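You operate a simulated robot arm through the tools that you are given. There is no shell and no other tool.

Carry out the task below with a simulated robot arm. There is one attempt and no reset: what you move stays moved.

JOB
Swap the left red box's black pad for the cream one.
Fine: it lies in the box's drawer; the old pad goes in the blue bin; shut the drawer.

It is judged by the outcome, as a careful person would: the job done as asked, and still so three seconds after it is handed in. It fails if anything else is knocked over, pushed out of place, dropped, spilled or broken.

ROBOT AND FRAMES
A 6-joint arm with a fingered hand, fixed in place. Base frame: the origin is at the foot of the arm, x ahead of it, y to its left, z up. Readings come in m, degrees, newtons and seconds.
It reaches about 1.346 m from its shoulder. Its first joint turns from -149.0 to 149.0 degrees. Payload 3.5 kg.
Tool frame: the origin (TCP) lies between the finger pads and is the grasp point; the fingertips stand 0.026 m ahead of it; z points along the fingers, y is the line along which they close. Largest opening 0.132 m; the body of the gripper starts 0.073 m behind the TCP. The gripper is a hand of 4 fingers: y runs from the thumb to the fingers, the wrist lies at [0, 0, -0.234] in the tool frame, and closing takes about 1.5 s.
Orientation is told as [roll, pitch, yaw] about the base's x, y, z axes, in that order, counted from this pose: with the fingers straight down and closing along the base's y, the tool's x points along the base's -x, its y along +y and its z along -z.

CONTROLS
- The arm moves only by the tool move_arm. Its argument "deltas" is a list that holds one entry, the list of rows, each a list of 7 numbers: the shift along the tool's x, y, z in m, then the turn, a rotation vector about the tool's x, y, z in degrees, then the gripper command, from -1 (fully open) to 1 (shut), values between in proportion. In form: [[[dx, dy, dz, ax, ay, az, claw], ...]]. A call has 1 to 20 rows; each row is the pose to reach, as a shift and turn from the pose commanded when the call began, along the tool's axes at that moment. A row lasts 0.2 s, in which the tool goes at most 0.05 m and 8.6 degrees; a call with a longer step from one row to the next is refused whole, and so is a gripper value outside its range. Where a pose cannot be reached the arm comes as near as it can. A force on the tool above 40 N (or 10 N above the force at the start of the call, whichever is more), or a blocked arm, ends the call early, and 0.2 s more pass. The fingers move at their own pace (about 0.108 m/s each) and stop on an object; they squeeze with about 27 N. The grip force told is the motor's: it shows also when the fingers shut on nothing. Time passes only in rows, and 0.2 s behind the last, so rows that repeat a pose let the fingers close. The reply holds the time, the measured pose of the TCP, the force on the tool along the base axes, the opening and the grip force, in the units named above and with some noise, with the torque about the TCP (base axes, N m) and any sound that the robot's microphone picked up.
- Cameras (640 x 400 px; columns grow to the right, rows downward): "scene" is fixed at [0.0518, 0.5004, 1.3719]; the picture's right is [-0.19, -0.98, 0.00], its down [-0.56, 0.11, -0.82] and it looks along [0.81, -0.16, -0.57] (base axes); focal length 315 px, centre (320, 200). "wrist" rides on the gripper at [0.068, 0.002, -0.097] in the tool frame; the picture's right is [-0.03, 1.00, 0.00], its down [-0.82, -0.02, -0.58] and it looks along [-0.58, -0.01, 0.82] (tool axes); focal length 270 px, centre (320, 200). There is no depth. A picture from a camera that has moved, and an enlarged one, comes with that camera's place and axes in the base frame and with its lens.
- snapshot(camera): a new picture of that camera. It takes no simulated time.
- raise_lower(by): slides the trunk up (or, below 0, down) by that many m; the arm rides with it, the base frame stays. It gives what a move gives, with no picture.
- hand_shape(shape): the hand has 4 fingers and takes this shape, open, in about a second: jaw (thumb against the fingers, like two jaws); tri (thumb and two fingers); tip (a fingertip pinch); poke (one finger out to press); point (the index stretched); flat (the hand flat); cup (the hand cupped); fist (a fist). The gripper value then closes the fingers along that shape, each until it touches; the sizes above hold for jaw. It gives what a move gives, with no picture.
- close_up(camera, box): a new picture of the part [left, top, right, bottom] of that camera's present view, enlarged. It takes no simulated time.
- job_done(): hands the job in; it is judged then, once.

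Nothing tells you positions but the pictures and the camera data. Unless the task says otherwise, let go and move clear before handing in.

The tools are called after "Call:" as a command line: name --argument value ..., lists and objects as JSON in quotes. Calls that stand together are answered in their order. move_arm: Moves the arm, as the interface text tells. Its arguments: {"type":"object","properties":{"deltas":{"type":"array"}},"required":["deltas"]} The other tools are called the same way: raise_lower (by) slides the trunk up or down; hand_shape (shape) gives the hand a shape; snapshot (camera) takes a picture; close_up (camera, box) takes an enlarged picture of a part of a camera's view; job_done () hands the job in.

At the start:

```text
time: 0.0
ee_pos: [0.6921, 0.2031, 0.9801]
ee_rot: [0.1, 0.0, 0.0]
force: [1.0, -0.7, 0.5]
moment: [0.0, 0.0, 0.0]
finger_gap: 0.1322
grasp_force: 0.0
shape: jaw
trunk travel left (down, up): [-0.879, 0.091]
```

scene: 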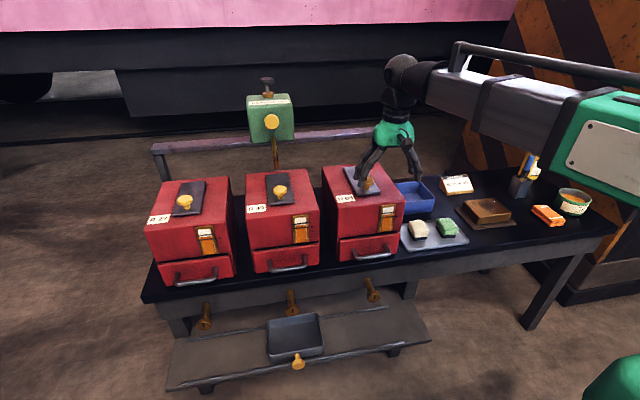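
wrist: 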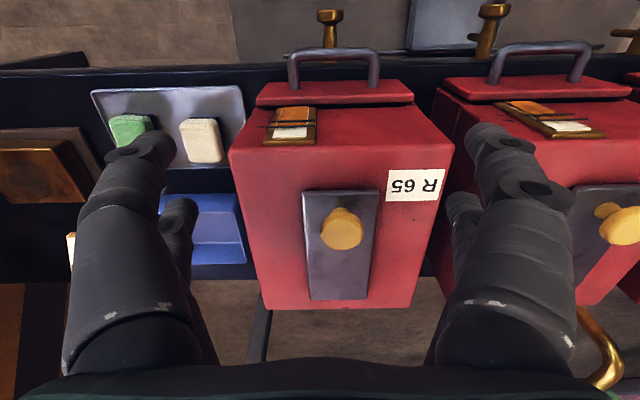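

I see three red boxes on a bench, each with a drawer at the front, a dark plate with a yellow knob on top, and a pad held in a brass holder. I'll look closer before moving anything.

Call:
close_up --camera "scene" --box '[130, 150, 330, 300]'

Call:
close_up --camera "scene" --box '[320, 130, 620, 280]'

Call:
close_up --camera "scene" --box '[140, 170, 250, 290]'

Call:
close_up --camera "wrist" --box '[220, 20, 460, 320]'

```text
2.67 times, centred on (230, 225) of scene
camera zoom: at [0.0518, 0.5004, 1.3719], right [-0.19, -0.98, 0.0], down [-0.56, 0.11, -0.82], along [0.81, -0.16, -0.57], focal length 840 px, centre (560, 133)
```

zoom: 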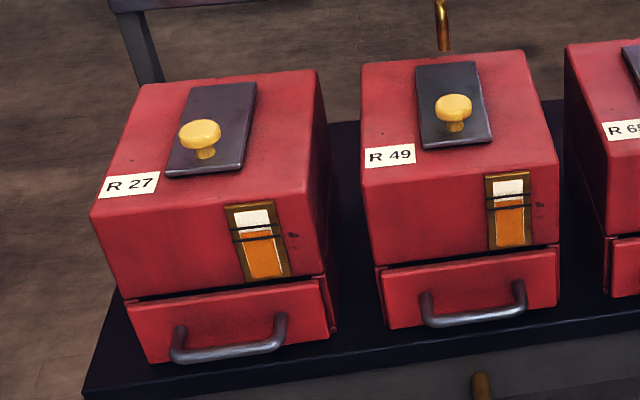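

```text
2.13 times, centred on (470, 205) of scene
camera zoom: at [0.0518, 0.5004, 1.3719], right [-0.19, -0.98, 0.0], down [-0.56, 0.11, -0.82], along [0.81, -0.16, -0.57], focal length 672 px, centre (0, 189)
```

zoom: 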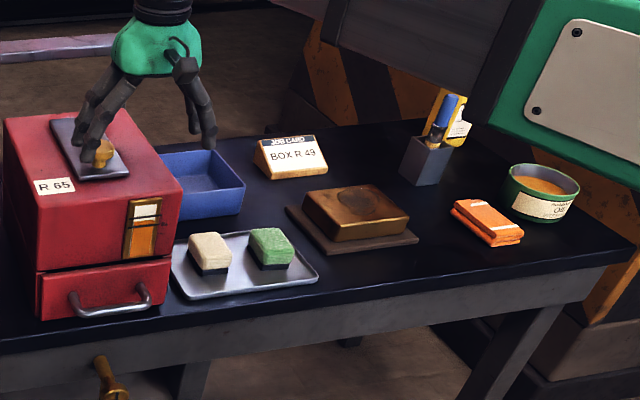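

```text
3.33 times, centred on (195, 230) of scene
camera zoom: at [0.0518, 0.5004, 1.3719], right [-0.19, -0.98, 0.0], down [-0.56, 0.11, -0.82], along [0.81, -0.16, -0.57], focal length 1050 px, centre (737, 100)
```

zoom: 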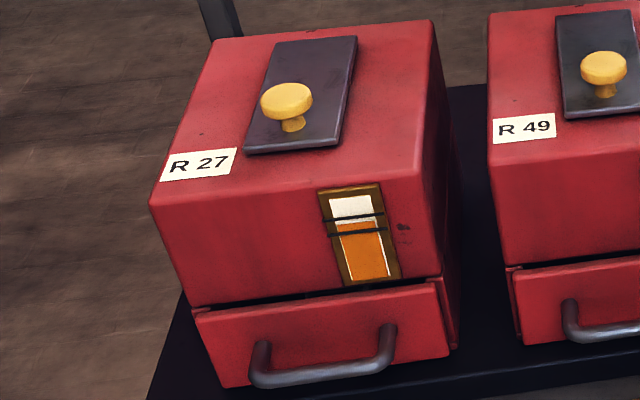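

```text
1.33 times, centred on (340, 170) of wrist
camera zoom: at [0.623, 0.2053, 1.0781], right [0.03, 1.0, 0.0], down [0.82, -0.02, 0.58], along [0.58, -0.01, -0.82], focal length 360 px, centre (293, 240)
```

zoom: 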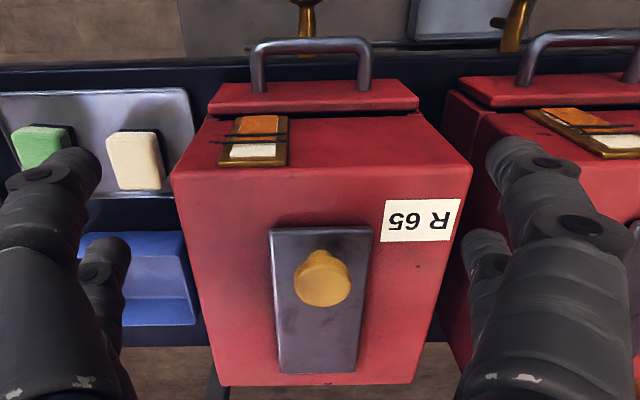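

The left box is R 27, centred near y = 0.71 with its front at about x = 0.717. Its top is near z = 0.87 and its handle bar is near (0.655, 0.71, 0.725). The cream and green pads are on the tray by R 65. First I'll lift, move over to the left box and look at it with the wrist camera.

Call:
move_arm --deltas '[[[0, 0, -0.04, 0, 0, 0, -1], [0, 0, -0.08, 0, 0, 0, -1], [0.01, 0.045, -0.08, 0, 0, 0, -1], [0.02, 0.09, -0.08, 0, 0, 0, -1], [0.03, 0.135, -0.08, 0, 0, 0, -1], [0.04, 0.18, -0.08, 0, 0, 0, -1], [0.055, 0.225, -0.08, 0, 0, 0, -1], [0.07, 0.27, -0.08, 0, 0, 0, -1], [0.085, 0.315, -0.08, 0, 0, 0, -1], [0.1, 0.36, -0.08, 0, 0, 0, -1], [0.115, 0.405, -0.08, 0, 0, 0, -1], [0.13, 0.45, -0.08, 0, 0, 0, -1], [0.14, 0.49, -0.08, 0, 0, 0, -1], [0.14, 0.507, -0.08, 0, 0, 0, -1]]]'

```text
time: 3.0
ee_pos: [0.549, 0.7055, 0.9795]
ee_rot: [0.0, 0.0, 0.0]
force: [-0.3, -0.3, 1.0]
moment: [0.02, -0.04, 0.02]
finger_gap: 0.132
grasp_force: 0.1
shape: jaw
out of reach, approached as far as the arm can: row 1, 2, 3, 4, 5, 6, 7, 8, 9, 10, 11, 12, 13, 14
trunk travel left (down, up): [-0.879, 0.091]
```

The arm reached the left box but couldn't go any higher than z = 0.98. I'll check both views.

Call:
snapshot --camera "wrist"

Call:
snapshot --camera "scene"

```text
taken
camera wrist: at [0.4795, 0.7079, 1.0781], right [0.03, 1.0, 0.0], down [0.82, -0.02, 0.58], along [0.58, -0.01, -0.82], focal length 270 px, centre (320, 200)
```

wrist: 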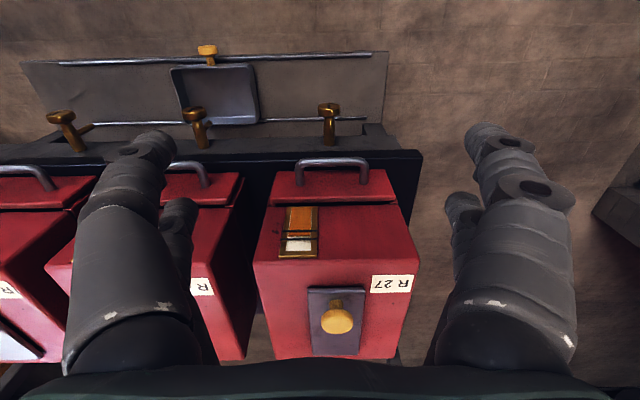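

```text
taken
```

scene: 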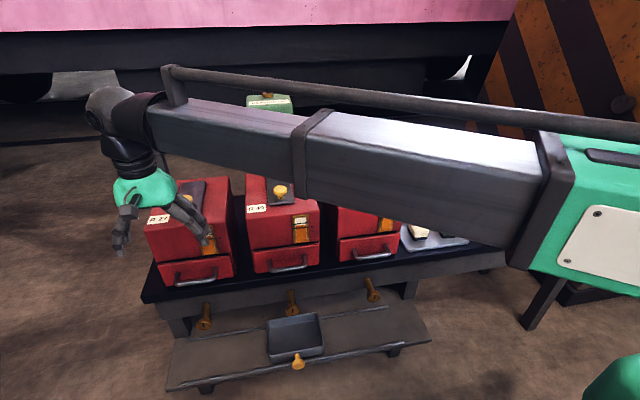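

Call:
close_up --camera "wrist" --box '[240, 90, 440, 215]'

Call:
close_up --camera "scene" --box '[140, 240, 260, 340]'

```text
3.20 times, centred on (340, 152) of wrist
camera zoom: at [0.4795, 0.7079, 1.0781], right [0.03, 1.0, 0.0], down [0.82, -0.02, 0.58], along [0.58, -0.01, -0.82], focal length 865 px, centre (256, 352)
```

zoom: 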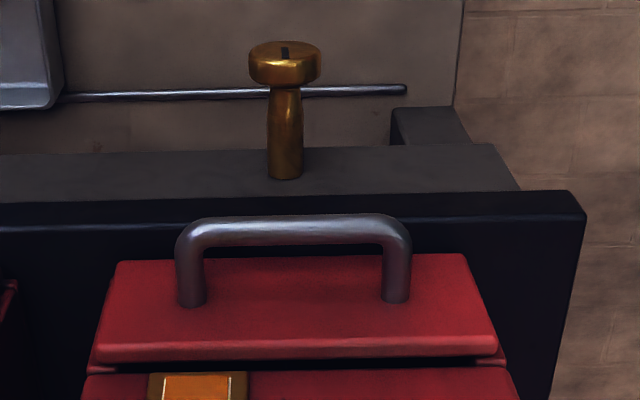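

```text
4.00 times, centred on (200, 290) of scene
camera zoom: at [0.0518, 0.5004, 1.3719], right [-0.19, -0.98, 0.0], down [-0.56, 0.11, -0.82], along [0.81, -0.16, -0.57], focal length 1260 px, centre (800, -160)
```

zoom: 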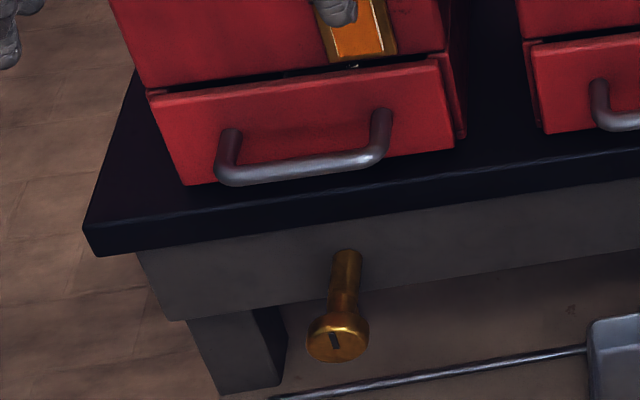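

The handle bar of R 27 sits near (0.66, 0.715, 0.73), about 0.04 m in front of the drawer face. I'll turn the hand so it closes in the x–z plane with the thumb on the box side, then tilt it 45° forward.

Call:
move_arm --deltas '[[[0.02, 0, 0, 0, 0, -8.5, -0.8], [0.04, 0, 0, 0, 0, -17, -0.6], [0.05, 0, 0, 0, 0, -25.5, -0.4], [0.05, 0, 0, 0, 0, -34, -0.2], [0.05, 0, 0, 0, 0, -42.5, 0], [0.05, 0, 0, 0, 0, -51, 0.2], [0.05, 0, 0, 0, 0, -59.5, 0.2], [0.05, 0, 0, 0, 0, -68, 0.2], [0.05, 0, 0, 0, 0, -76.5, 0.2], [0.05, 0, 0, 0, 0, -85, 0.2], [0.05, 0, 0, 0, 0, -90, 0.2]]]'

```text
time: 5.4
ee_pos: [0.5021, 0.7056, 0.98]
ee_rot: [0.1, 0.0, 90.2]
force: [0.0, -0.7, 0.8]
moment: [-0.02, 0.01, 0.02]
finger_gap: 0.0534
grasp_force: 0.0
shape: jaw
trunk travel left (down, up): [-0.879, 0.091]
```

Call:
move_arm --deltas '[[[-0.002, -0.014, 0.03, 7.5, 0, 0, 0.2], [-0.004, -0.028, 0.06, 15, 0, 0, 0.2], [-0.006, -0.042, 0.09, 22.5, 0, 0, 0.2], [-0.008, -0.056, 0.12, 30, 0, 0, 0.2], [-0.01, -0.07, 0.15, 37.5, 0, 0, 0.2], [-0.01, -0.087, 0.18, 45, 0, 0, 0.2], [-0.01, -0.087, 0.18, 45, 0, 0, 0.2]]]'

Call:
snapshot --camera "wrist"

Call:
close_up --camera "scene" --box '[100, 150, 300, 350]'

```text
time: 7.0
ee_pos: [0.5823, 0.7056, 1.0478]
ee_rot: [-45.1, 0.0, 90.0]
force: [-0.2, -0.3, -0.2]
moment: [0.02, 0.0, -0.01]
finger_gap: 0.053
grasp_force: 0.0
shape: jaw
out of reach, approached as far as the arm can: row 1, 2, 3, 4, 5, 6, 7
trunk travel left (down, up): [-0.879, 0.091]
```

```text
taken
camera wrist: at [0.5129, 0.6374, 1.1171], right [-0.71, 0.03, -0.71], down [-0.39, 0.82, 0.42], along [0.59, 0.58, -0.57], focal length 270 px, centre (320, 200)
```

wrist: 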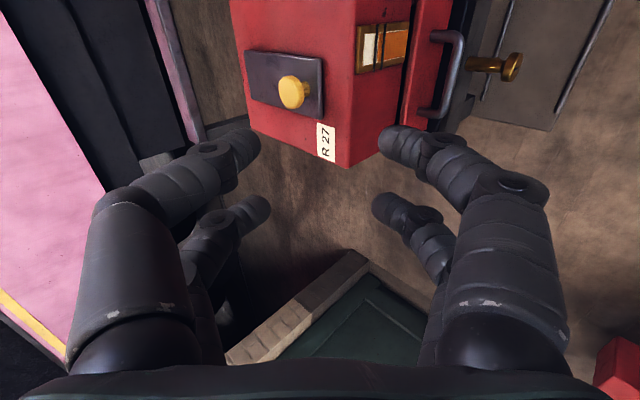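

```text
2.00 times, centred on (200, 250) of scene
camera zoom: at [0.0518, 0.5004, 1.3719], right [-0.19, -0.98, 0.0], down [-0.56, 0.11, -0.82], along [0.81, -0.16, -0.57], focal length 630 px, centre (560, 100)
```

zoom: 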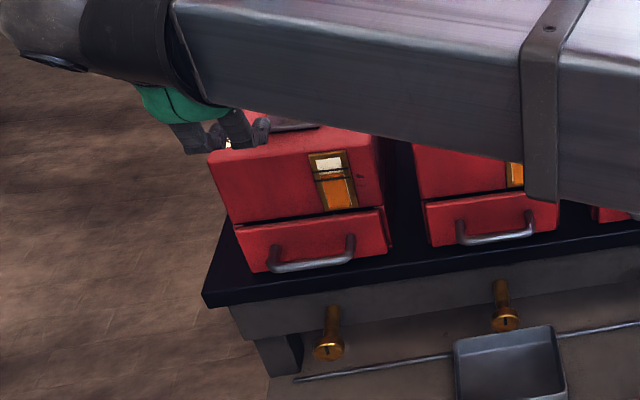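

Lifting and lowering seems to work only through the trunk; the arm itself moves in the horizontal plane. I'll lower the trunk in stages towards the handle.

Call:
raise_lower --by -0.15

```text
time: 8.8
ee_pos: [0.5824, 0.7055, 0.8983]
ee_rot: [-44.9, 0.0, 90.0]
force: [-0.5, 0.6, 0.1]
moment: [0.0, 0.0, 0.02]
finger_gap: 0.0532
grasp_force: 0.1
shape: jaw
trunk travel left (down, up): [-0.729, 0.241]
```

Call:
raise_lower --by -0.09

Call:
snapshot --camera "wrist"

Call:
snapshot --camera "scene"

```text
time: 10.0
ee_pos: [0.5813, 0.7052, 0.8108]
ee_rot: [-44.9, 0.0, 90.1]
force: [0.3, 0.0, 0.0]
moment: [0.05, 0.03, -0.03]
finger_gap: 0.0531
grasp_force: 0.1
shape: jaw
trunk travel left (down, up): [-0.639, 0.331]
```

```text
taken
camera wrist: at [0.5128, 0.6375, 0.8769], right [-0.71, 0.03, -0.71], down [-0.39, 0.82, 0.42], along [0.59, 0.58, -0.57], focal length 270 px, centre (320, 200)
```

wrist: 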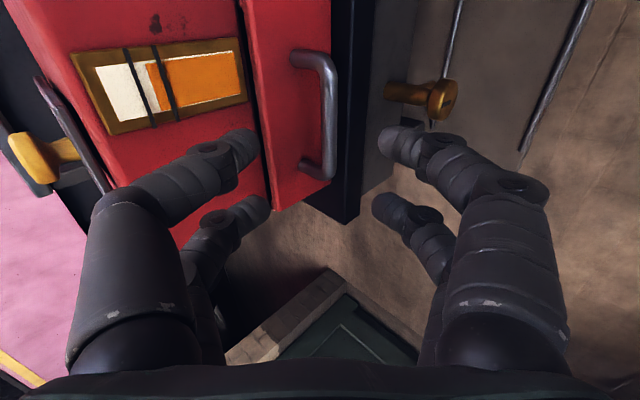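

```text
taken
```

scene: 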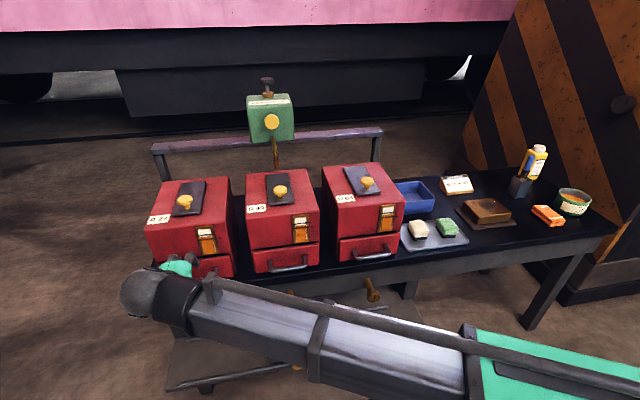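

The bar spans y ≈ 0.668–0.756 at z ≈ 0.727. I'll centre on y = 0.712, lower to just above bar height and check before moving in.

Call:
move_arm --deltas '[[[-0.007, 0, 0, 0, 0, 0, 0.3], [-0.007, 0, 0, 0, 0, 0, 0.3]]]'

Call:
raise_lower --by -0.065

Call:
snapshot --camera "wrist"

```text
time: 10.6
ee_pos: [0.5822, 0.7116, 0.8081]
ee_rot: [-44.9, 0.0, 90.0]
force: [0.0, -0.1, -0.4]
moment: [-0.02, 0.02, 0.0]
finger_gap: 0.0467
grasp_force: 0.0
shape: jaw
trunk travel left (down, up): [-0.639, 0.331]
```

```text
time: 11.6
ee_pos: [0.5823, 0.7122, 0.7445]
ee_rot: [-44.9, 0.0, 90.0]
force: [0.5, 0.4, -0.7]
moment: [0.01, -0.02, -0.03]
finger_gap: 0.0465
grasp_force: 0.1
shape: jaw
trunk travel left (down, up): [-0.574, 0.396]
```

```text
taken
camera wrist: at [0.5131, 0.644, 0.8118], right [-0.71, 0.03, -0.71], down [-0.39, 0.82, 0.42], along [0.59, 0.58, -0.57], focal length 270 px, centre (320, 200)
```

wrist: 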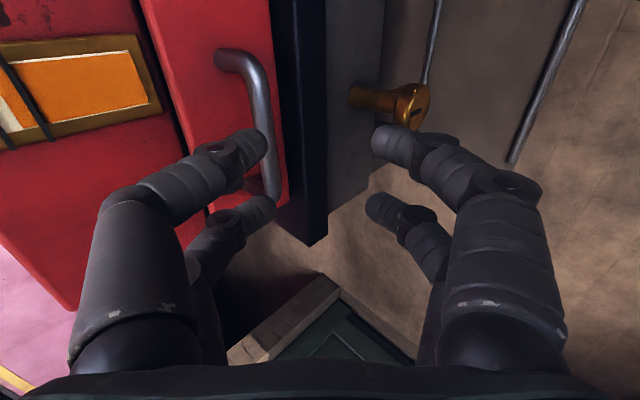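

Call:
close_up --camera "wrist" --box '[180, 30, 340, 230]'

Call:
close_up --camera "scene" --box '[120, 220, 260, 320]'

```text
2.00 times, centred on (260, 130) of wrist
camera zoom: at [0.5131, 0.644, 0.8118], right [-0.71, 0.03, -0.71], down [-0.39, 0.82, 0.42], along [0.59, 0.58, -0.57], focal length 541 px, centre (440, 340)
```

zoom: 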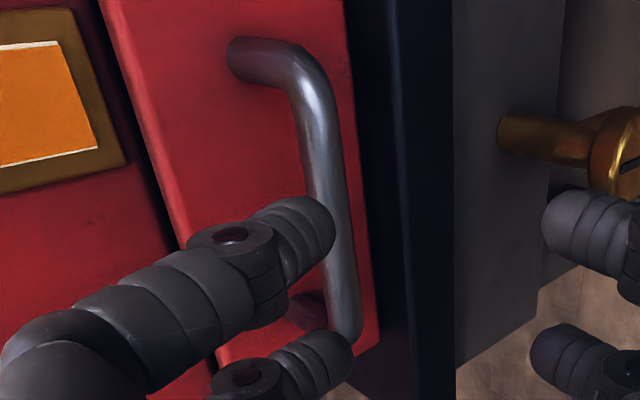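

```text
4.00 times, centred on (190, 270) of scene
camera zoom: at [0.0518, 0.5004, 1.3719], right [-0.19, -0.98, 0.0], down [-0.56, 0.11, -0.82], along [0.81, -0.16, -0.57], focal length 1260 px, centre (840, -80)
```

zoom: 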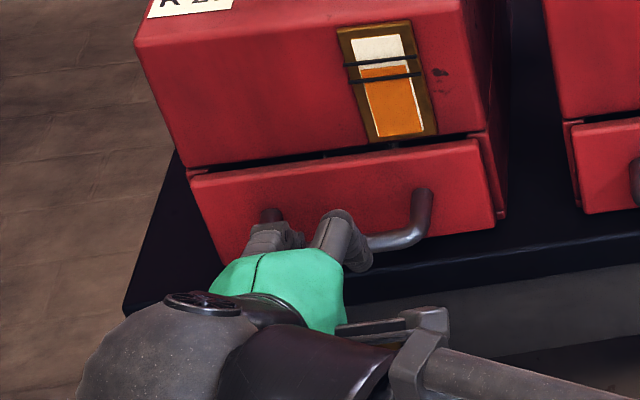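

Call:
raise_lower --by -0.006

Call:
move_arm --deltas '[[[0, -0.01, 0.01, 0, 0, 0, 0.2], [0, -0.02, 0.02, 0, 0, 0, 0.2], [0, -0.03, 0.03, 0, 0, 0, 0.2], [0, -0.04, 0.04, 0, 0, 0, 0.2]]]'

Call:
close_up --camera "wrist" --box '[180, 30, 500, 230]'

```text
time: 12.2
ee_pos: [0.5826, 0.7125, 0.7376]
ee_rot: [-44.9, -0.1, 90.0]
force: [0.4, 0.0, -0.2]
moment: [-0.01, -0.01, -0.02]
finger_gap: 0.0468
grasp_force: 0.0
shape: jaw
trunk travel left (down, up): [-0.568, 0.402]
```

```text
time: 13.2
ee_pos: [0.6396, 0.7124, 0.7369]
ee_rot: [-44.9, 0.1, 90.0]
force: [0.0, 1.1, -0.2]
moment: [0.04, 0.01, -0.01]
finger_gap: 0.0525
grasp_force: 0.1
shape: jaw
trunk travel left (down, up): [-0.568, 0.402]
```

```text
2.00 times, centred on (340, 130) of wrist
camera zoom: at [0.5699, 0.6449, 0.8058], right [-0.71, 0.03, -0.71], down [-0.39, 0.82, 0.42], along [0.59, 0.58, -0.57], focal length 541 px, centre (280, 340)
```

zoom: 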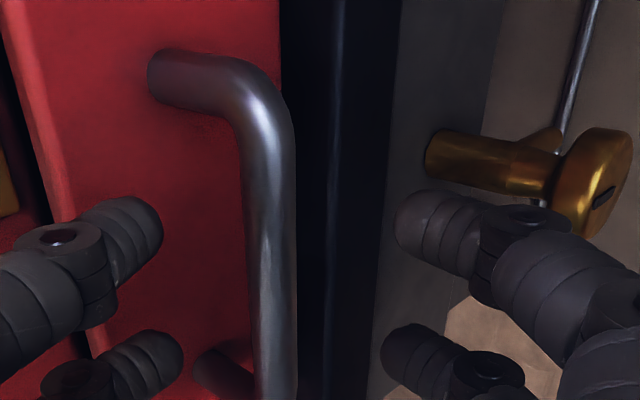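

The bar is between the fingers. I'll go about 0.015 m deeper, in small downward and forward steps, and then close.

Call:
raise_lower --by -0.011

Call:
move_arm --deltas '[[[0, -0.004, 0.004, 0, 0, 0, 0.2], [0, -0.008, 0.008, 0, 0, 0, 0.2]]]'

Call:
close_up --camera "wrist" --box '[180, 30, 500, 230]'

```text
time: 13.8
ee_pos: [0.6394, 0.7132, 0.7257]
ee_rot: [-45.0, 0.0, 89.9]
force: [-0.3, 0.2, 0.9]
moment: [-0.02, 0.02, 0.03]
finger_gap: 0.0524
grasp_force: 0.1
shape: jaw
trunk travel left (down, up): [-0.557, 0.413]
```

```text
time: 14.4
ee_pos: [0.6518, 0.7127, 0.7269]
ee_rot: [-44.8, -0.1, 90.0]
force: [-1.0, 0.9, 0.2]
moment: [0.02, 0.05, 0.0]
finger_gap: 0.0523
grasp_force: 0.0
shape: jaw
trunk travel left (down, up): [-0.557, 0.413]
```

```text
2.00 times, centred on (340, 130) of wrist
camera zoom: at [0.581, 0.645, 0.7947], right [-0.71, 0.02, -0.7], down [-0.39, 0.82, 0.42], along [0.59, 0.58, -0.57], focal length 541 px, centre (280, 340)
```

zoom: 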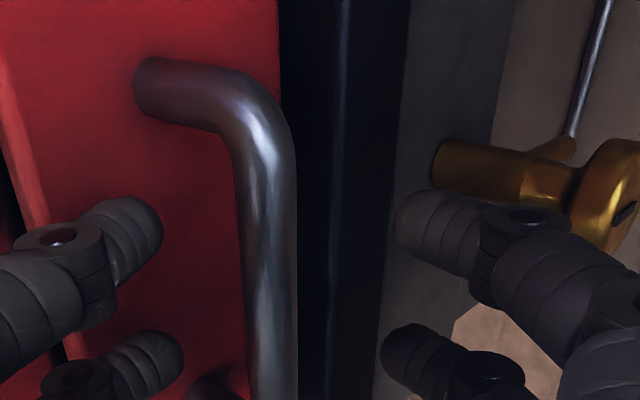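

Call:
move_arm --deltas '[[[0, 0, 0, 0, 0, 0, 0.5], [0, 0, 0, 0, 0, 0, 0.8], [0, 0, 0, 0, 0, 0, 1], [0, 0, 0, 0, 0, 0, 1], [0, 0, 0, 0, 0, 0, 1], [0, 0, 0, 0, 0, 0, 1]]]'

Call:
snapshot --camera "wrist"

```text
time: 15.8
ee_pos: [0.6502, 0.713, 0.7266]
ee_rot: [-44.9, 0.0, 90.0]
force: [-3.9, 0.4, 4.6]
moment: [0.0, 0.0, 0.01]
finger_gap: 0.0081
grasp_force: 26.8
shape: jaw
trunk travel left (down, up): [-0.557, 0.413]
```

```text
taken
camera wrist: at [0.5806, 0.6447, 0.7951], right [-0.71, 0.03, -0.7], down [-0.39, 0.82, 0.42], along [0.59, 0.58, -0.57], focal length 270 px, centre (320, 200)
```

wrist: 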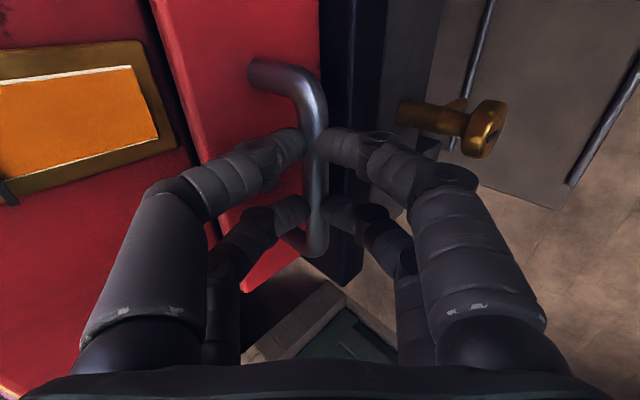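

The bar is gripped. I'll pull straight back along -x, slowly.

Call:
move_arm --deltas '[[[0, 0.007, -0.007, 0, 0, 0, 1], [0, 0.014, -0.014, 0, 0, 0, 1], [0, 0.021, -0.021, 0, 0, 0, 1], [0, 0.028, -0.028, 0, 0, 0, 1]]]'

Call:
snapshot --camera "wrist"

Call:
close_up --camera "scene" --box '[100, 170, 300, 320]'

```text
time: 16.8
ee_pos: [0.6112, 0.7123, 0.7268]
ee_rot: [-44.9, -0.1, 90.0]
force: [1.0, 4.6, 5.0]
moment: [0.03, -0.14, 0.01]
finger_gap: 0.0081
grasp_force: 27.6
shape: jaw
trunk travel left (down, up): [-0.557, 0.413]
```

```text
taken
camera wrist: at [0.5408, 0.6445, 0.795], right [-0.71, 0.03, -0.71], down [-0.39, 0.82, 0.42], along [0.59, 0.58, -0.57], focal length 270 px, centre (320, 200)
```

wrist: 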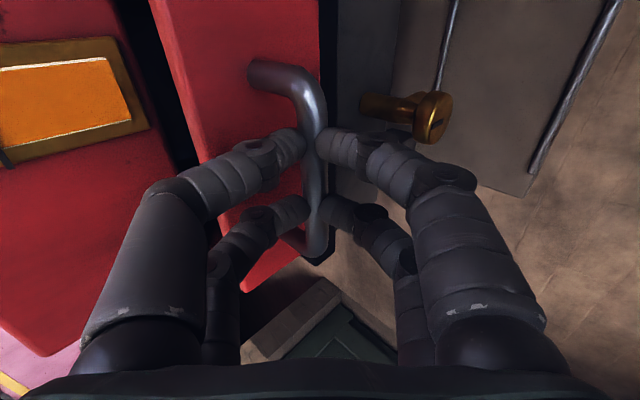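

```text
2.67 times, centred on (200, 245) of scene
camera zoom: at [0.0518, 0.5004, 1.3719], right [-0.19, -0.98, 0.0], down [-0.56, 0.11, -0.82], along [0.81, -0.16, -0.57], focal length 840 px, centre (640, 80)
```

zoom: 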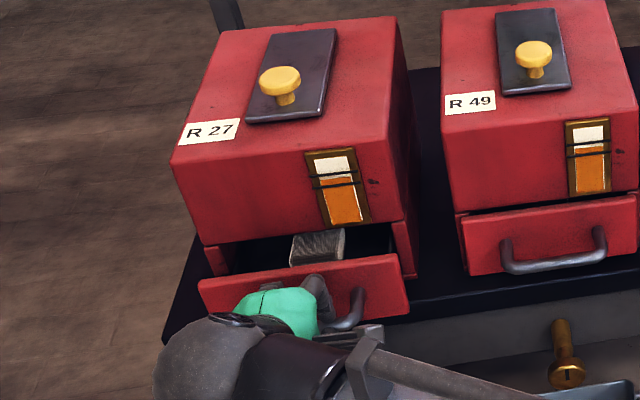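

The drawer is opening, and a dark ribbed pad lies inside. I'll keep pulling gently.

Call:
move_arm --deltas '[[[0, 0.009, -0.009, 0, 0, 0, 1], [0, 0.018, -0.018, 0, 0, 0, 1], [0, 0.027, -0.027, 0, 0, 0, 1], [0, 0.036, -0.036, 0, 0, 0, 1], [0, 0.045, -0.045, 0, 0, 0, 1], [0, 0.054, -0.054, 0, 0, 0, 1]]]'

Call:
snapshot --camera "wrist"

Call:
close_up --camera "scene" --box '[100, 170, 300, 320]'

```text
time: 18.2
ee_pos: [0.5347, 0.7122, 0.7273]
ee_rot: [-45.0, 0.1, 90.0]
force: [1.0, -0.5, 5.8]
moment: [-0.06, -0.08, -0.01]
finger_gap: 0.0083
grasp_force: 27.3
shape: jaw
trunk travel left (down, up): [-0.557, 0.413]
```

```text
taken
camera wrist: at [0.4651, 0.6447, 0.7951], right [-0.71, 0.03, -0.71], down [-0.39, 0.82, 0.42], along [0.59, 0.58, -0.57], focal length 270 px, centre (320, 200)
```

wrist: 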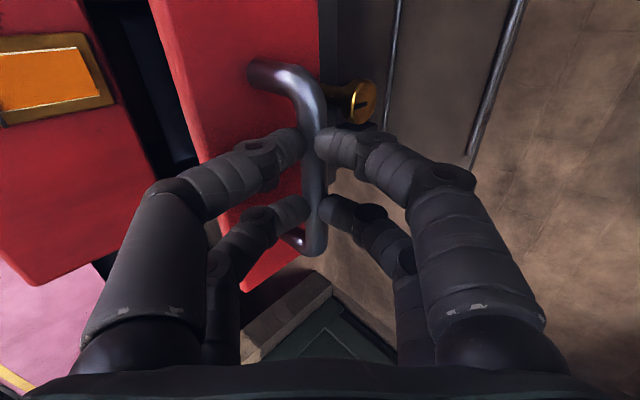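

```text
2.67 times, centred on (200, 245) of scene
camera zoom: at [0.0518, 0.5004, 1.3719], right [-0.19, -0.98, 0.0], down [-0.56, 0.11, -0.82], along [0.81, -0.16, -0.57], focal length 840 px, centre (640, 80)
```

zoom: 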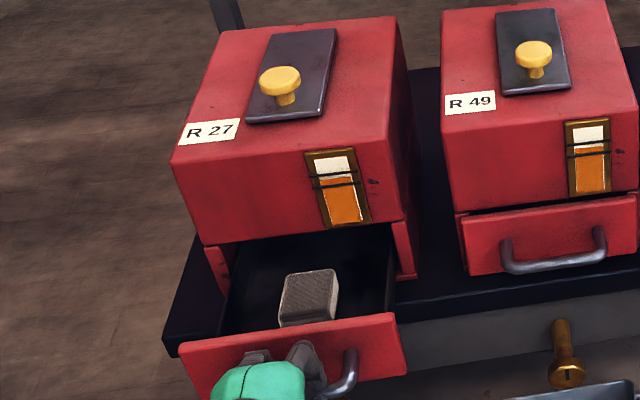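

Call:
move_arm --deltas '[[[0, 0.007, -0.007, 0, 0, 0, 1], [0, 0.014, -0.014, 0, 0, 0, 1], [0, 0.021, -0.021, 0, 0, 0, 1], [0, 0.028, -0.028, 0, 0, 0, 1]]]'

Call:
close_up --camera "scene" --box '[100, 170, 300, 320]'

```text
time: 19.2
ee_pos: [0.4942, 0.7123, 0.7294]
ee_rot: [-45.1, -0.1, 90.1]
force: [0.0, 0.0, 19.2]
moment: [-0.05, -0.5, -0.1]
finger_gap: 0.007
grasp_force: 27.1
shape: jaw
trunk travel left (down, up): [-0.557, 0.413]
```

```text
2.67 times, centred on (200, 245) of scene
camera zoom: at [0.0518, 0.5004, 1.3719], right [-0.19, -0.98, 0.0], down [-0.56, 0.11, -0.82], along [0.81, -0.16, -0.57], focal length 840 px, centre (640, 80)
```

zoom: 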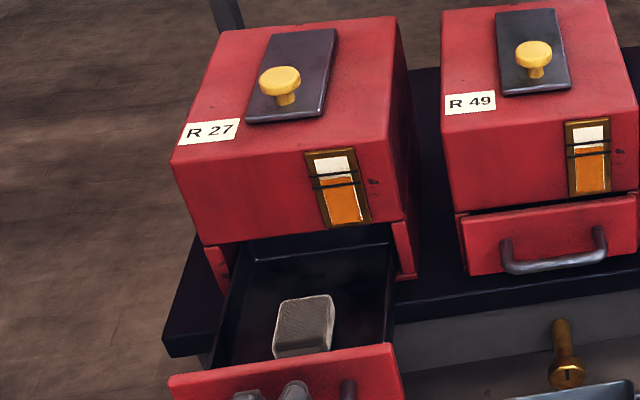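

Call:
snapshot --camera "wrist"

Call:
snapshot --camera "scene"

```text
taken
camera wrist: at [0.4246, 0.6447, 0.7965], right [-0.71, 0.03, -0.71], down [-0.4, 0.81, 0.42], along [0.59, 0.58, -0.57], focal length 270 px, centre (320, 200)
```

wrist: 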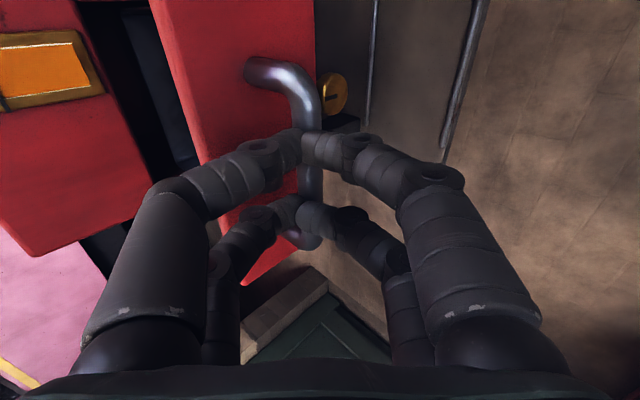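

```text
taken
```

scene: 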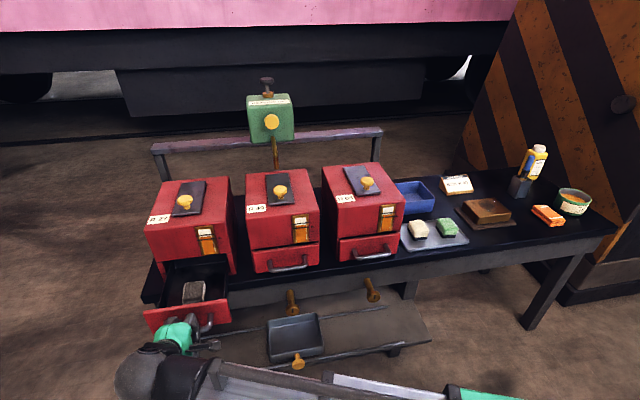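

The drawer seems to be at its stop, pulled out about 0.15 m. I'll let go of the bar and look.

Call:
move_arm --deltas '[[[0, -0.002, 0.002, 0, 0, 0, 0.8], [0, -0.002, 0.002, 0, 0, 0, 0.5], [0, -0.002, 0.002, 0, 0, 0, 0.2], [0, -0.002, 0.002, 0, 0, 0, 0.2], [0, -0.002, 0.002, 0, 0, 0, 0.2]]]'

Call:
snapshot --camera "wrist"

Call:
close_up --camera "scene" --box '[100, 200, 300, 350]'

```text
time: 20.4
ee_pos: [0.4985, 0.7125, 0.7261]
ee_rot: [-44.9, -0.1, 90.0]
force: [0.0, -0.3, -0.3]
moment: [0.01, 0.01, 0.0]
finger_gap: 0.0522
grasp_force: 0.0
shape: jaw
trunk travel left (down, up): [-0.557, 0.413]
```

```text
taken
camera wrist: at [0.4281, 0.6451, 0.7947], right [-0.71, 0.03, -0.71], down [-0.39, 0.82, 0.42], along [0.59, 0.58, -0.57], focal length 270 px, centre (320, 200)
```

wrist: 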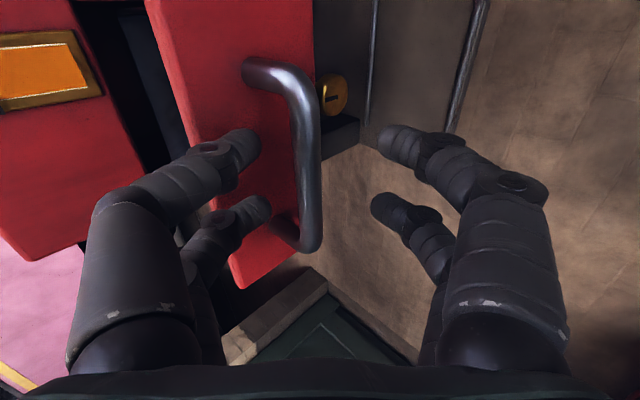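

```text
2.67 times, centred on (200, 275) of scene
camera zoom: at [0.0518, 0.5004, 1.3719], right [-0.19, -0.98, 0.0], down [-0.56, 0.11, -0.82], along [0.81, -0.16, -0.57], focal length 840 px, centre (640, 0)
```

zoom: 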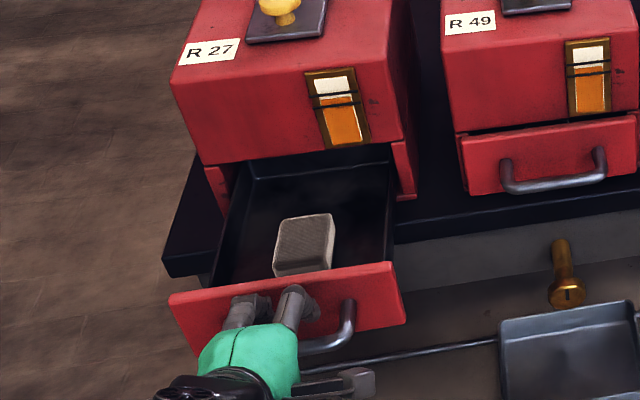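

Call:
raise_lower --by 0.012

Call:
move_arm --deltas '[[[0, 0.01, -0.01, 0, 0, 0, 0.2], [0, 0.02, -0.02, 0, 0, 0, 0.2], [0, 0.03, -0.03, 0, 0, 0, 0.2], [0, 0.04, -0.04, 0, 0, 0, 0.2]]]'

```text
time: 21.0
ee_pos: [0.499, 0.7126, 0.7386]
ee_rot: [-44.9, 0.0, 90.0]
force: [-0.1, -0.3, 1.0]
moment: [-0.04, -0.01, -0.02]
finger_gap: 0.0522
grasp_force: 0.1
shape: jaw
trunk travel left (down, up): [-0.569, 0.401]
```

```text
time: 22.0
ee_pos: [0.4428, 0.7131, 0.7387]
ee_rot: [-44.9, 0.1, 90.0]
force: [-0.3, 0.1, -0.5]
moment: [0.02, 0.02, 0.02]
finger_gap: 0.0524
grasp_force: 0.0
shape: jaw
trunk travel left (down, up): [-0.569, 0.401]
```

Call:
raise_lower --by 0.25

Call:
move_arm --deltas '[[[0, 0, 0, -8, 0, 0, 0.0], [0, 0, 0, -16, 0, 0, -0.2], [0, 0, 0, -24, 0, 0, -0.4], [0, 0, 0, -32, 0, 0, -0.6], [0, 0, 0, -40, 0, 0, -0.8], [0, 0, 0, -45, 0, 0, -1.0], [0, 0, 0, -45, 0, 0, -1]]]'

```text
time: 24.6
ee_pos: [0.4424, 0.715, 0.9886]
ee_rot: [-44.9, 0.0, 89.9]
force: [-0.3, -0.1, -0.2]
moment: [0.0, -0.01, 0.0]
finger_gap: 0.0521
grasp_force: 0.0
shape: jaw
trunk travel left (down, up): [-0.819, 0.151]
```

```text
time: 26.2
ee_pos: [0.4445, 0.7134, 0.9208]
ee_rot: [0.2, 0.0, 90.0]
force: [-0.5, 0.0, 0.0]
moment: [0.03, -0.01, 0.0]
finger_gap: 0.1321
grasp_force: 0.0
shape: jaw
out of reach, approached as far as the arm can: row 1, 2, 3, 4, 5, 6, 7
trunk travel left (down, up): [-0.819, 0.151]
```

Call:
move_arm --deltas '[[[0, -0.01, 0, 0, 0, 8.5, -1], [0, -0.02, 0, 0, 0, 17, -1], [0, -0.03, 0, 0, 0, 25.5, -1], [0, -0.04, 0, 0, 0, 34, -1], [0, -0.055, 0, 0, 0, 42.5, -1], [0, -0.055, 0, 0, 0, 51, -1], [0, -0.055, 0, 0, 0, 59.5, -1], [0, -0.055, 0, 0, 0, 68, -1], [0, -0.055, 0, 0, 0, 76.5, -1], [0, -0.055, 0, 0, 0, 85, -1], [0, -0.055, 0, 0, 0, 90, -1], [0, -0.055, 0, 0, 0, 90, -1]]]'

Call:
snapshot --camera "wrist"

Call:
snapshot --camera "scene"

```text
time: 28.8
ee_pos: [0.4996, 0.7158, 0.9208]
ee_rot: [0.1, 0.1, -0.1]
force: [-1.3, 0.0, 0.0]
moment: [0.0, -0.03, -0.02]
finger_gap: 0.1318
grasp_force: 0.0
shape: jaw
trunk travel left (down, up): [-0.819, 0.151]
```

```text
taken
camera wrist: at [0.4306, 0.7185, 1.0182], right [0.03, 1.0, 0.0], down [0.82, -0.02, 0.58], along [0.58, -0.02, -0.82], focal length 270 px, centre (320, 200)
```

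wrist: 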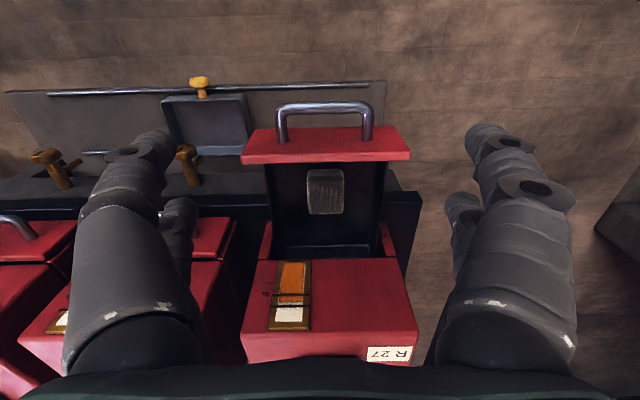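

```text
taken
```

scene: 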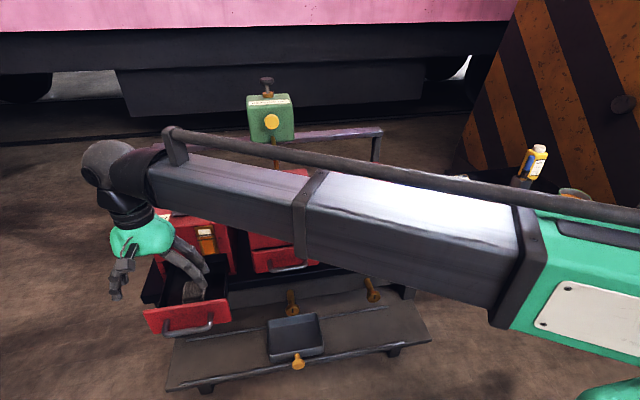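

Call:
close_up --camera "wrist" --box '[225, 90, 425, 265]'

```text
2.29 times, centred on (325, 178) of wrist
camera zoom: at [0.4306, 0.7185, 1.0182], right [0.03, 1.0, 0.0], down [0.82, -0.02, 0.58], along [0.58, -0.02, -0.82], focal length 618 px, centre (309, 251)
```

zoom: 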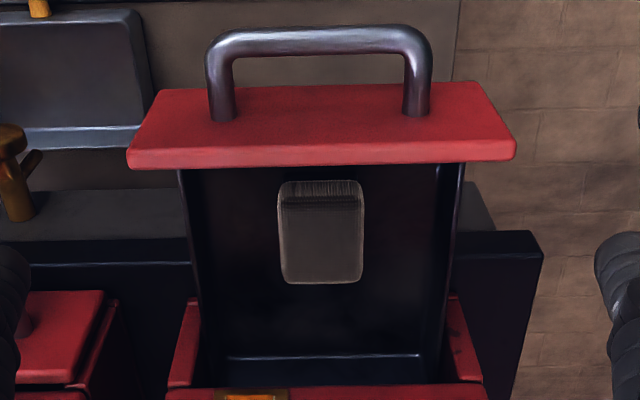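

The dark pad lies near x = 0.609–0.660, y ≈ 0.717, with its top at about z = 0.72. I'll narrow the fingers so they clear the drawer walls, move above it and lower in steps.

Call:
move_arm --deltas '[[[-0.04, 0, 0, 0, 0, 0, -0.5], [-0.08, 0, 0, 0, 0, 0, -0.25], [-0.12, 0, 0, 0, 0, 0, -0.25], [-0.134, 0.001, 0, 0, 0, 0, -0.25], [-0.134, 0.001, 0, 0, 0, 0, -0.25]]]'

Call:
raise_lower --by -0.12

Call:
snapshot --camera "wrist"

Call:
snapshot --camera "scene"

```text
time: 30.0
ee_pos: [0.6333, 0.7179, 0.9206]
ee_rot: [0.0, 0.1, -0.1]
force: [0.6, -0.6, -0.1]
moment: [0.0, 0.0, -0.02]
finger_gap: 0.0829
grasp_force: 0.0
shape: jaw
trunk travel left (down, up): [-0.819, 0.151]
```

```text
time: 31.5
ee_pos: [0.6316, 0.7192, 0.8006]
ee_rot: [0.0, 0.1, 0.0]
force: [-0.6, 0.2, 0.3]
moment: [0.04, 0.02, 0.0]
finger_gap: 0.0828
grasp_force: 0.2
shape: jaw
trunk travel left (down, up): [-0.699, 0.271]
```

```text
taken
camera wrist: at [0.5642, 0.7209, 0.8983], right [0.03, 1.0, 0.0], down [0.82, -0.02, 0.58], along [0.58, -0.01, -0.82], focal length 270 px, centre (320, 200)
```

wrist: 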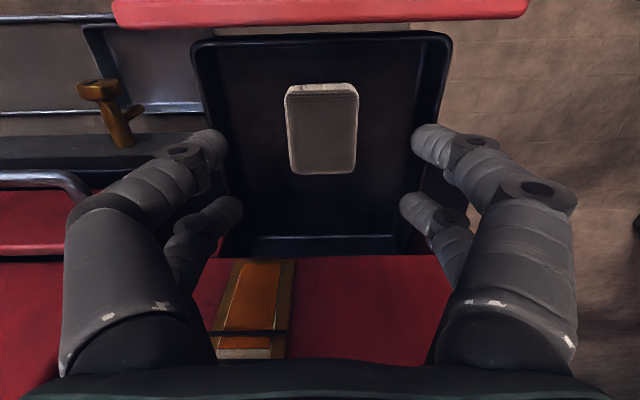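

```text
taken
```

scene: 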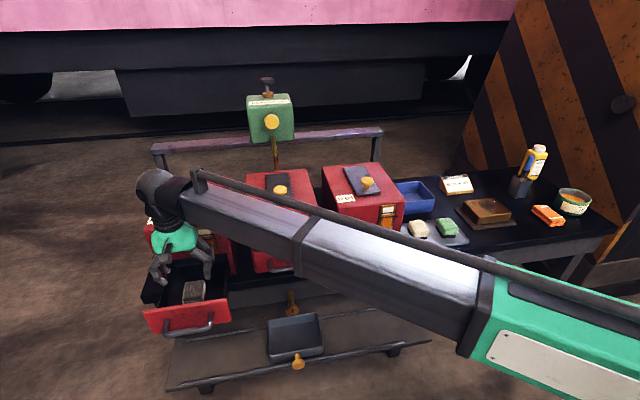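

Call:
move_arm --deltas '[[[-0.003, 0.001, 0, 0, 0, 0, -0.08], [-0.003, 0.001, 0, 0, 0, 0, -0.08]]]'

Call:
raise_lower --by -0.05

Call:
snapshot --camera "wrist"

Call:
close_up --camera "scene" --box '[130, 220, 250, 340]'

```text
time: 32.1
ee_pos: [0.6356, 0.7196, 0.8004]
ee_rot: [-0.1, 0.0, 0.0]
force: [0.8, 0.6, -0.5]
moment: [0.02, 0.02, 0.0]
finger_gap: 0.072
grasp_force: 0.0
shape: jaw
trunk travel left (down, up): [-0.699, 0.271]
```

```text
time: 33.0
ee_pos: [0.6343, 0.7201, 0.75]
ee_rot: [-0.1, 0.1, 0.0]
force: [0.5, 0.4, 0.5]
moment: [-0.02, 0.0, -0.02]
finger_gap: 0.072
grasp_force: 0.0
shape: jaw
trunk travel left (down, up): [-0.649, 0.321]
```

```text
taken
camera wrist: at [0.5668, 0.7217, 0.8482], right [0.03, 1.0, 0.0], down [0.82, -0.02, 0.58], along [0.58, -0.01, -0.82], focal length 270 px, centre (320, 200)
```

wrist: 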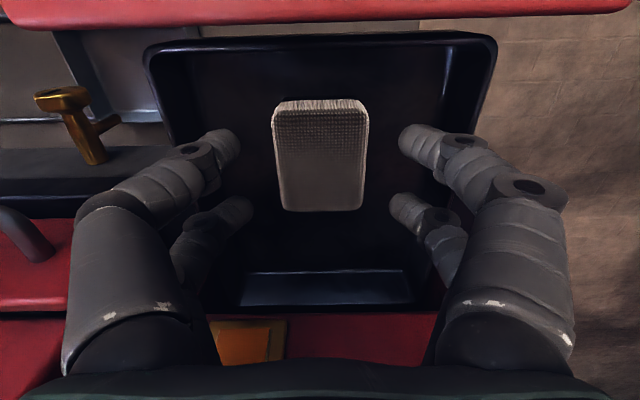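

```text
3.33 times, centred on (190, 280) of scene
camera zoom: at [0.0518, 0.5004, 1.3719], right [-0.19, -0.98, 0.0], down [-0.56, 0.11, -0.82], along [0.81, -0.16, -0.57], focal length 1050 px, centre (753, -67)
```

zoom: 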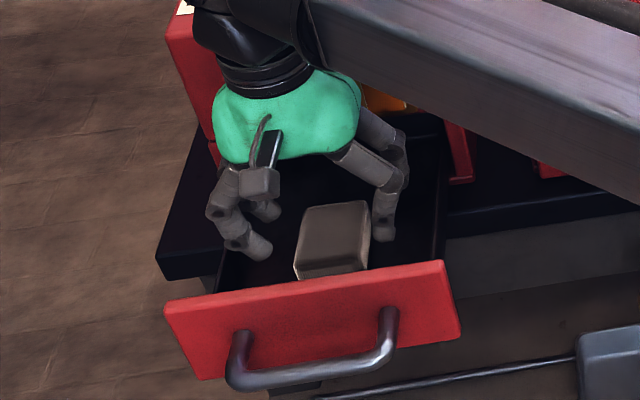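

Call:
raise_lower --by -0.028

Call:
snapshot --camera "wrist"

Call:
close_up --camera "scene" --box '[130, 220, 250, 340]'

```text
time: 33.7
ee_pos: [0.6355, 0.7197, 0.7227]
ee_rot: [0.1, 0.1, 0.0]
force: [0.2, 0.2, -0.1]
moment: [0.0, 0.03, -0.01]
finger_gap: 0.0721
grasp_force: 0.0
shape: jaw
trunk travel left (down, up): [-0.621, 0.349]
```

```text
taken
camera wrist: at [0.5668, 0.7217, 0.8202], right [0.03, 1.0, 0.0], down [0.82, -0.02, 0.58], along [0.58, -0.01, -0.82], focal length 270 px, centre (320, 200)
```

wrist: 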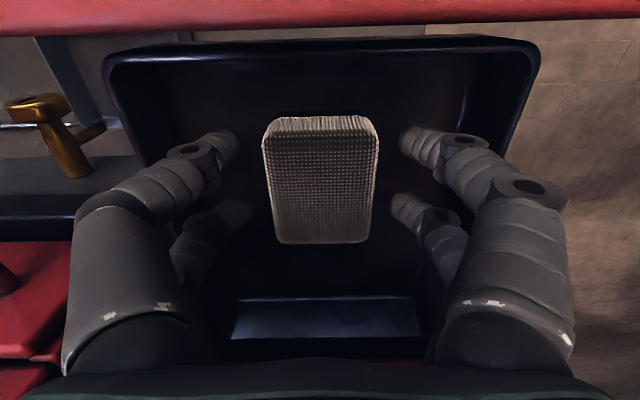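

```text
3.33 times, centred on (190, 280) of scene
camera zoom: at [0.0518, 0.5004, 1.3719], right [-0.19, -0.98, 0.0], down [-0.56, 0.11, -0.82], along [0.81, -0.16, -0.57], focal length 1050 px, centre (753, -67)
```

zoom: 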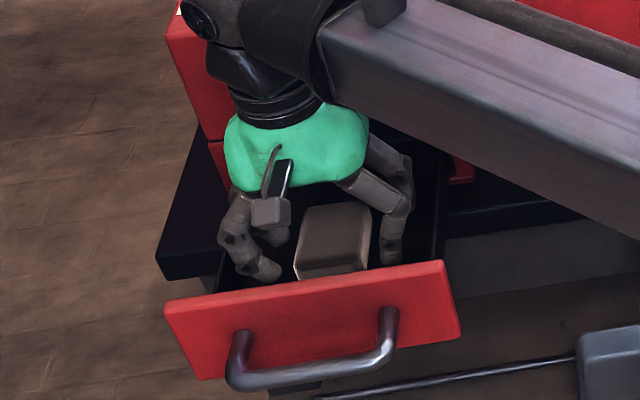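

The fingers are on both sides of the pad and clear of the floor. Closing now.

Call:
move_arm --deltas '[[[0, 0, 0, 0, 0, 0, 0.1], [0, 0, 0, 0, 0, 0, 0.25], [0, 0, 0, 0, 0, 0, 0.4], [0, 0, 0, 0, 0, 0, 0.6], [0, 0, 0, 0, 0, 0, 0.8], [0, 0, 0, 0, 0, 0, 1], [0, 0, 0, 0, 0, 0, 1], [0, 0, 0, 0, 0, 0, 1]]]'

Call:
snapshot --camera "wrist"

```text
time: 35.5
ee_pos: [0.6352, 0.7192, 0.7226]
ee_rot: [0.0, 0.2, 0.0]
force: [0.7, -0.2, -0.5]
moment: [0.0, -0.03, 0.01]
finger_gap: 0.0427
grasp_force: 28.0
shape: jaw
trunk travel left (down, up): [-0.621, 0.349]
```

```text
taken
camera wrist: at [0.5669, 0.7219, 0.8201], right [0.03, 1.0, 0.0], down [0.82, -0.02, 0.58], along [0.58, -0.01, -0.82], focal length 270 px, centre (320, 200)
```

wrist: 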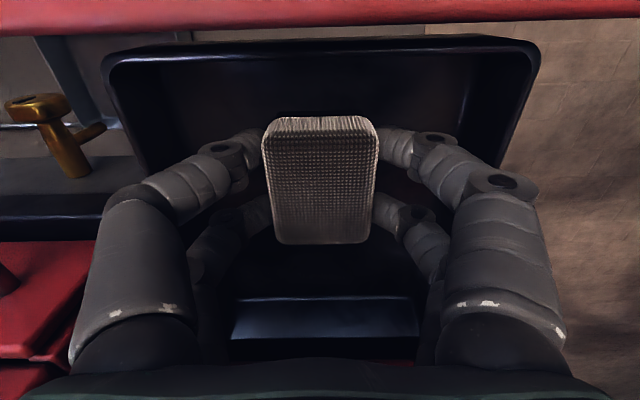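

Gripped at 0.043 m. I'll lift a little and check the hold.

Call:
raise_lower --by 0.05

Call:
snapshot --camera "wrist"

Call:
close_up --camera "scene" --box '[110, 190, 250, 340]'

```text
time: 36.4
ee_pos: [0.6353, 0.7199, 0.7729]
ee_rot: [0.0, 0.2, 0.0]
force: [0.4, -0.8, -1.3]
moment: [0.05, -0.02, 0.0]
finger_gap: 0.0425
grasp_force: 26.5
shape: jaw
trunk travel left (down, up): [-0.671, 0.299]
```

```text
taken
camera wrist: at [0.5669, 0.7219, 0.87], right [0.03, 1.0, 0.0], down [0.82, -0.02, 0.58], along [0.58, -0.01, -0.82], focal length 270 px, centre (320, 200)
```

wrist: 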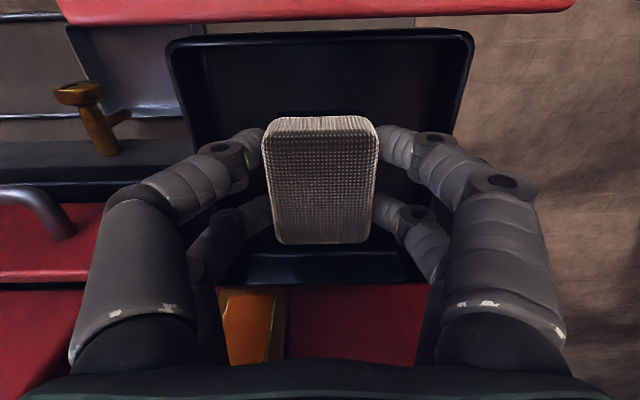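

```text
2.67 times, centred on (180, 265) of scene
camera zoom: at [0.0518, 0.5004, 1.3719], right [-0.19, -0.98, 0.0], down [-0.56, 0.11, -0.82], along [0.81, -0.16, -0.57], focal length 840 px, centre (693, 27)
```

zoom: 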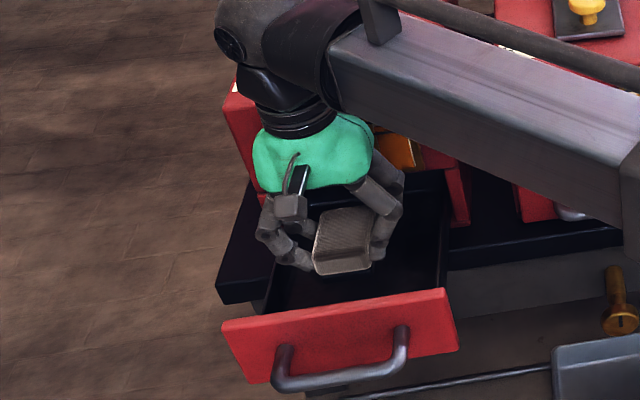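

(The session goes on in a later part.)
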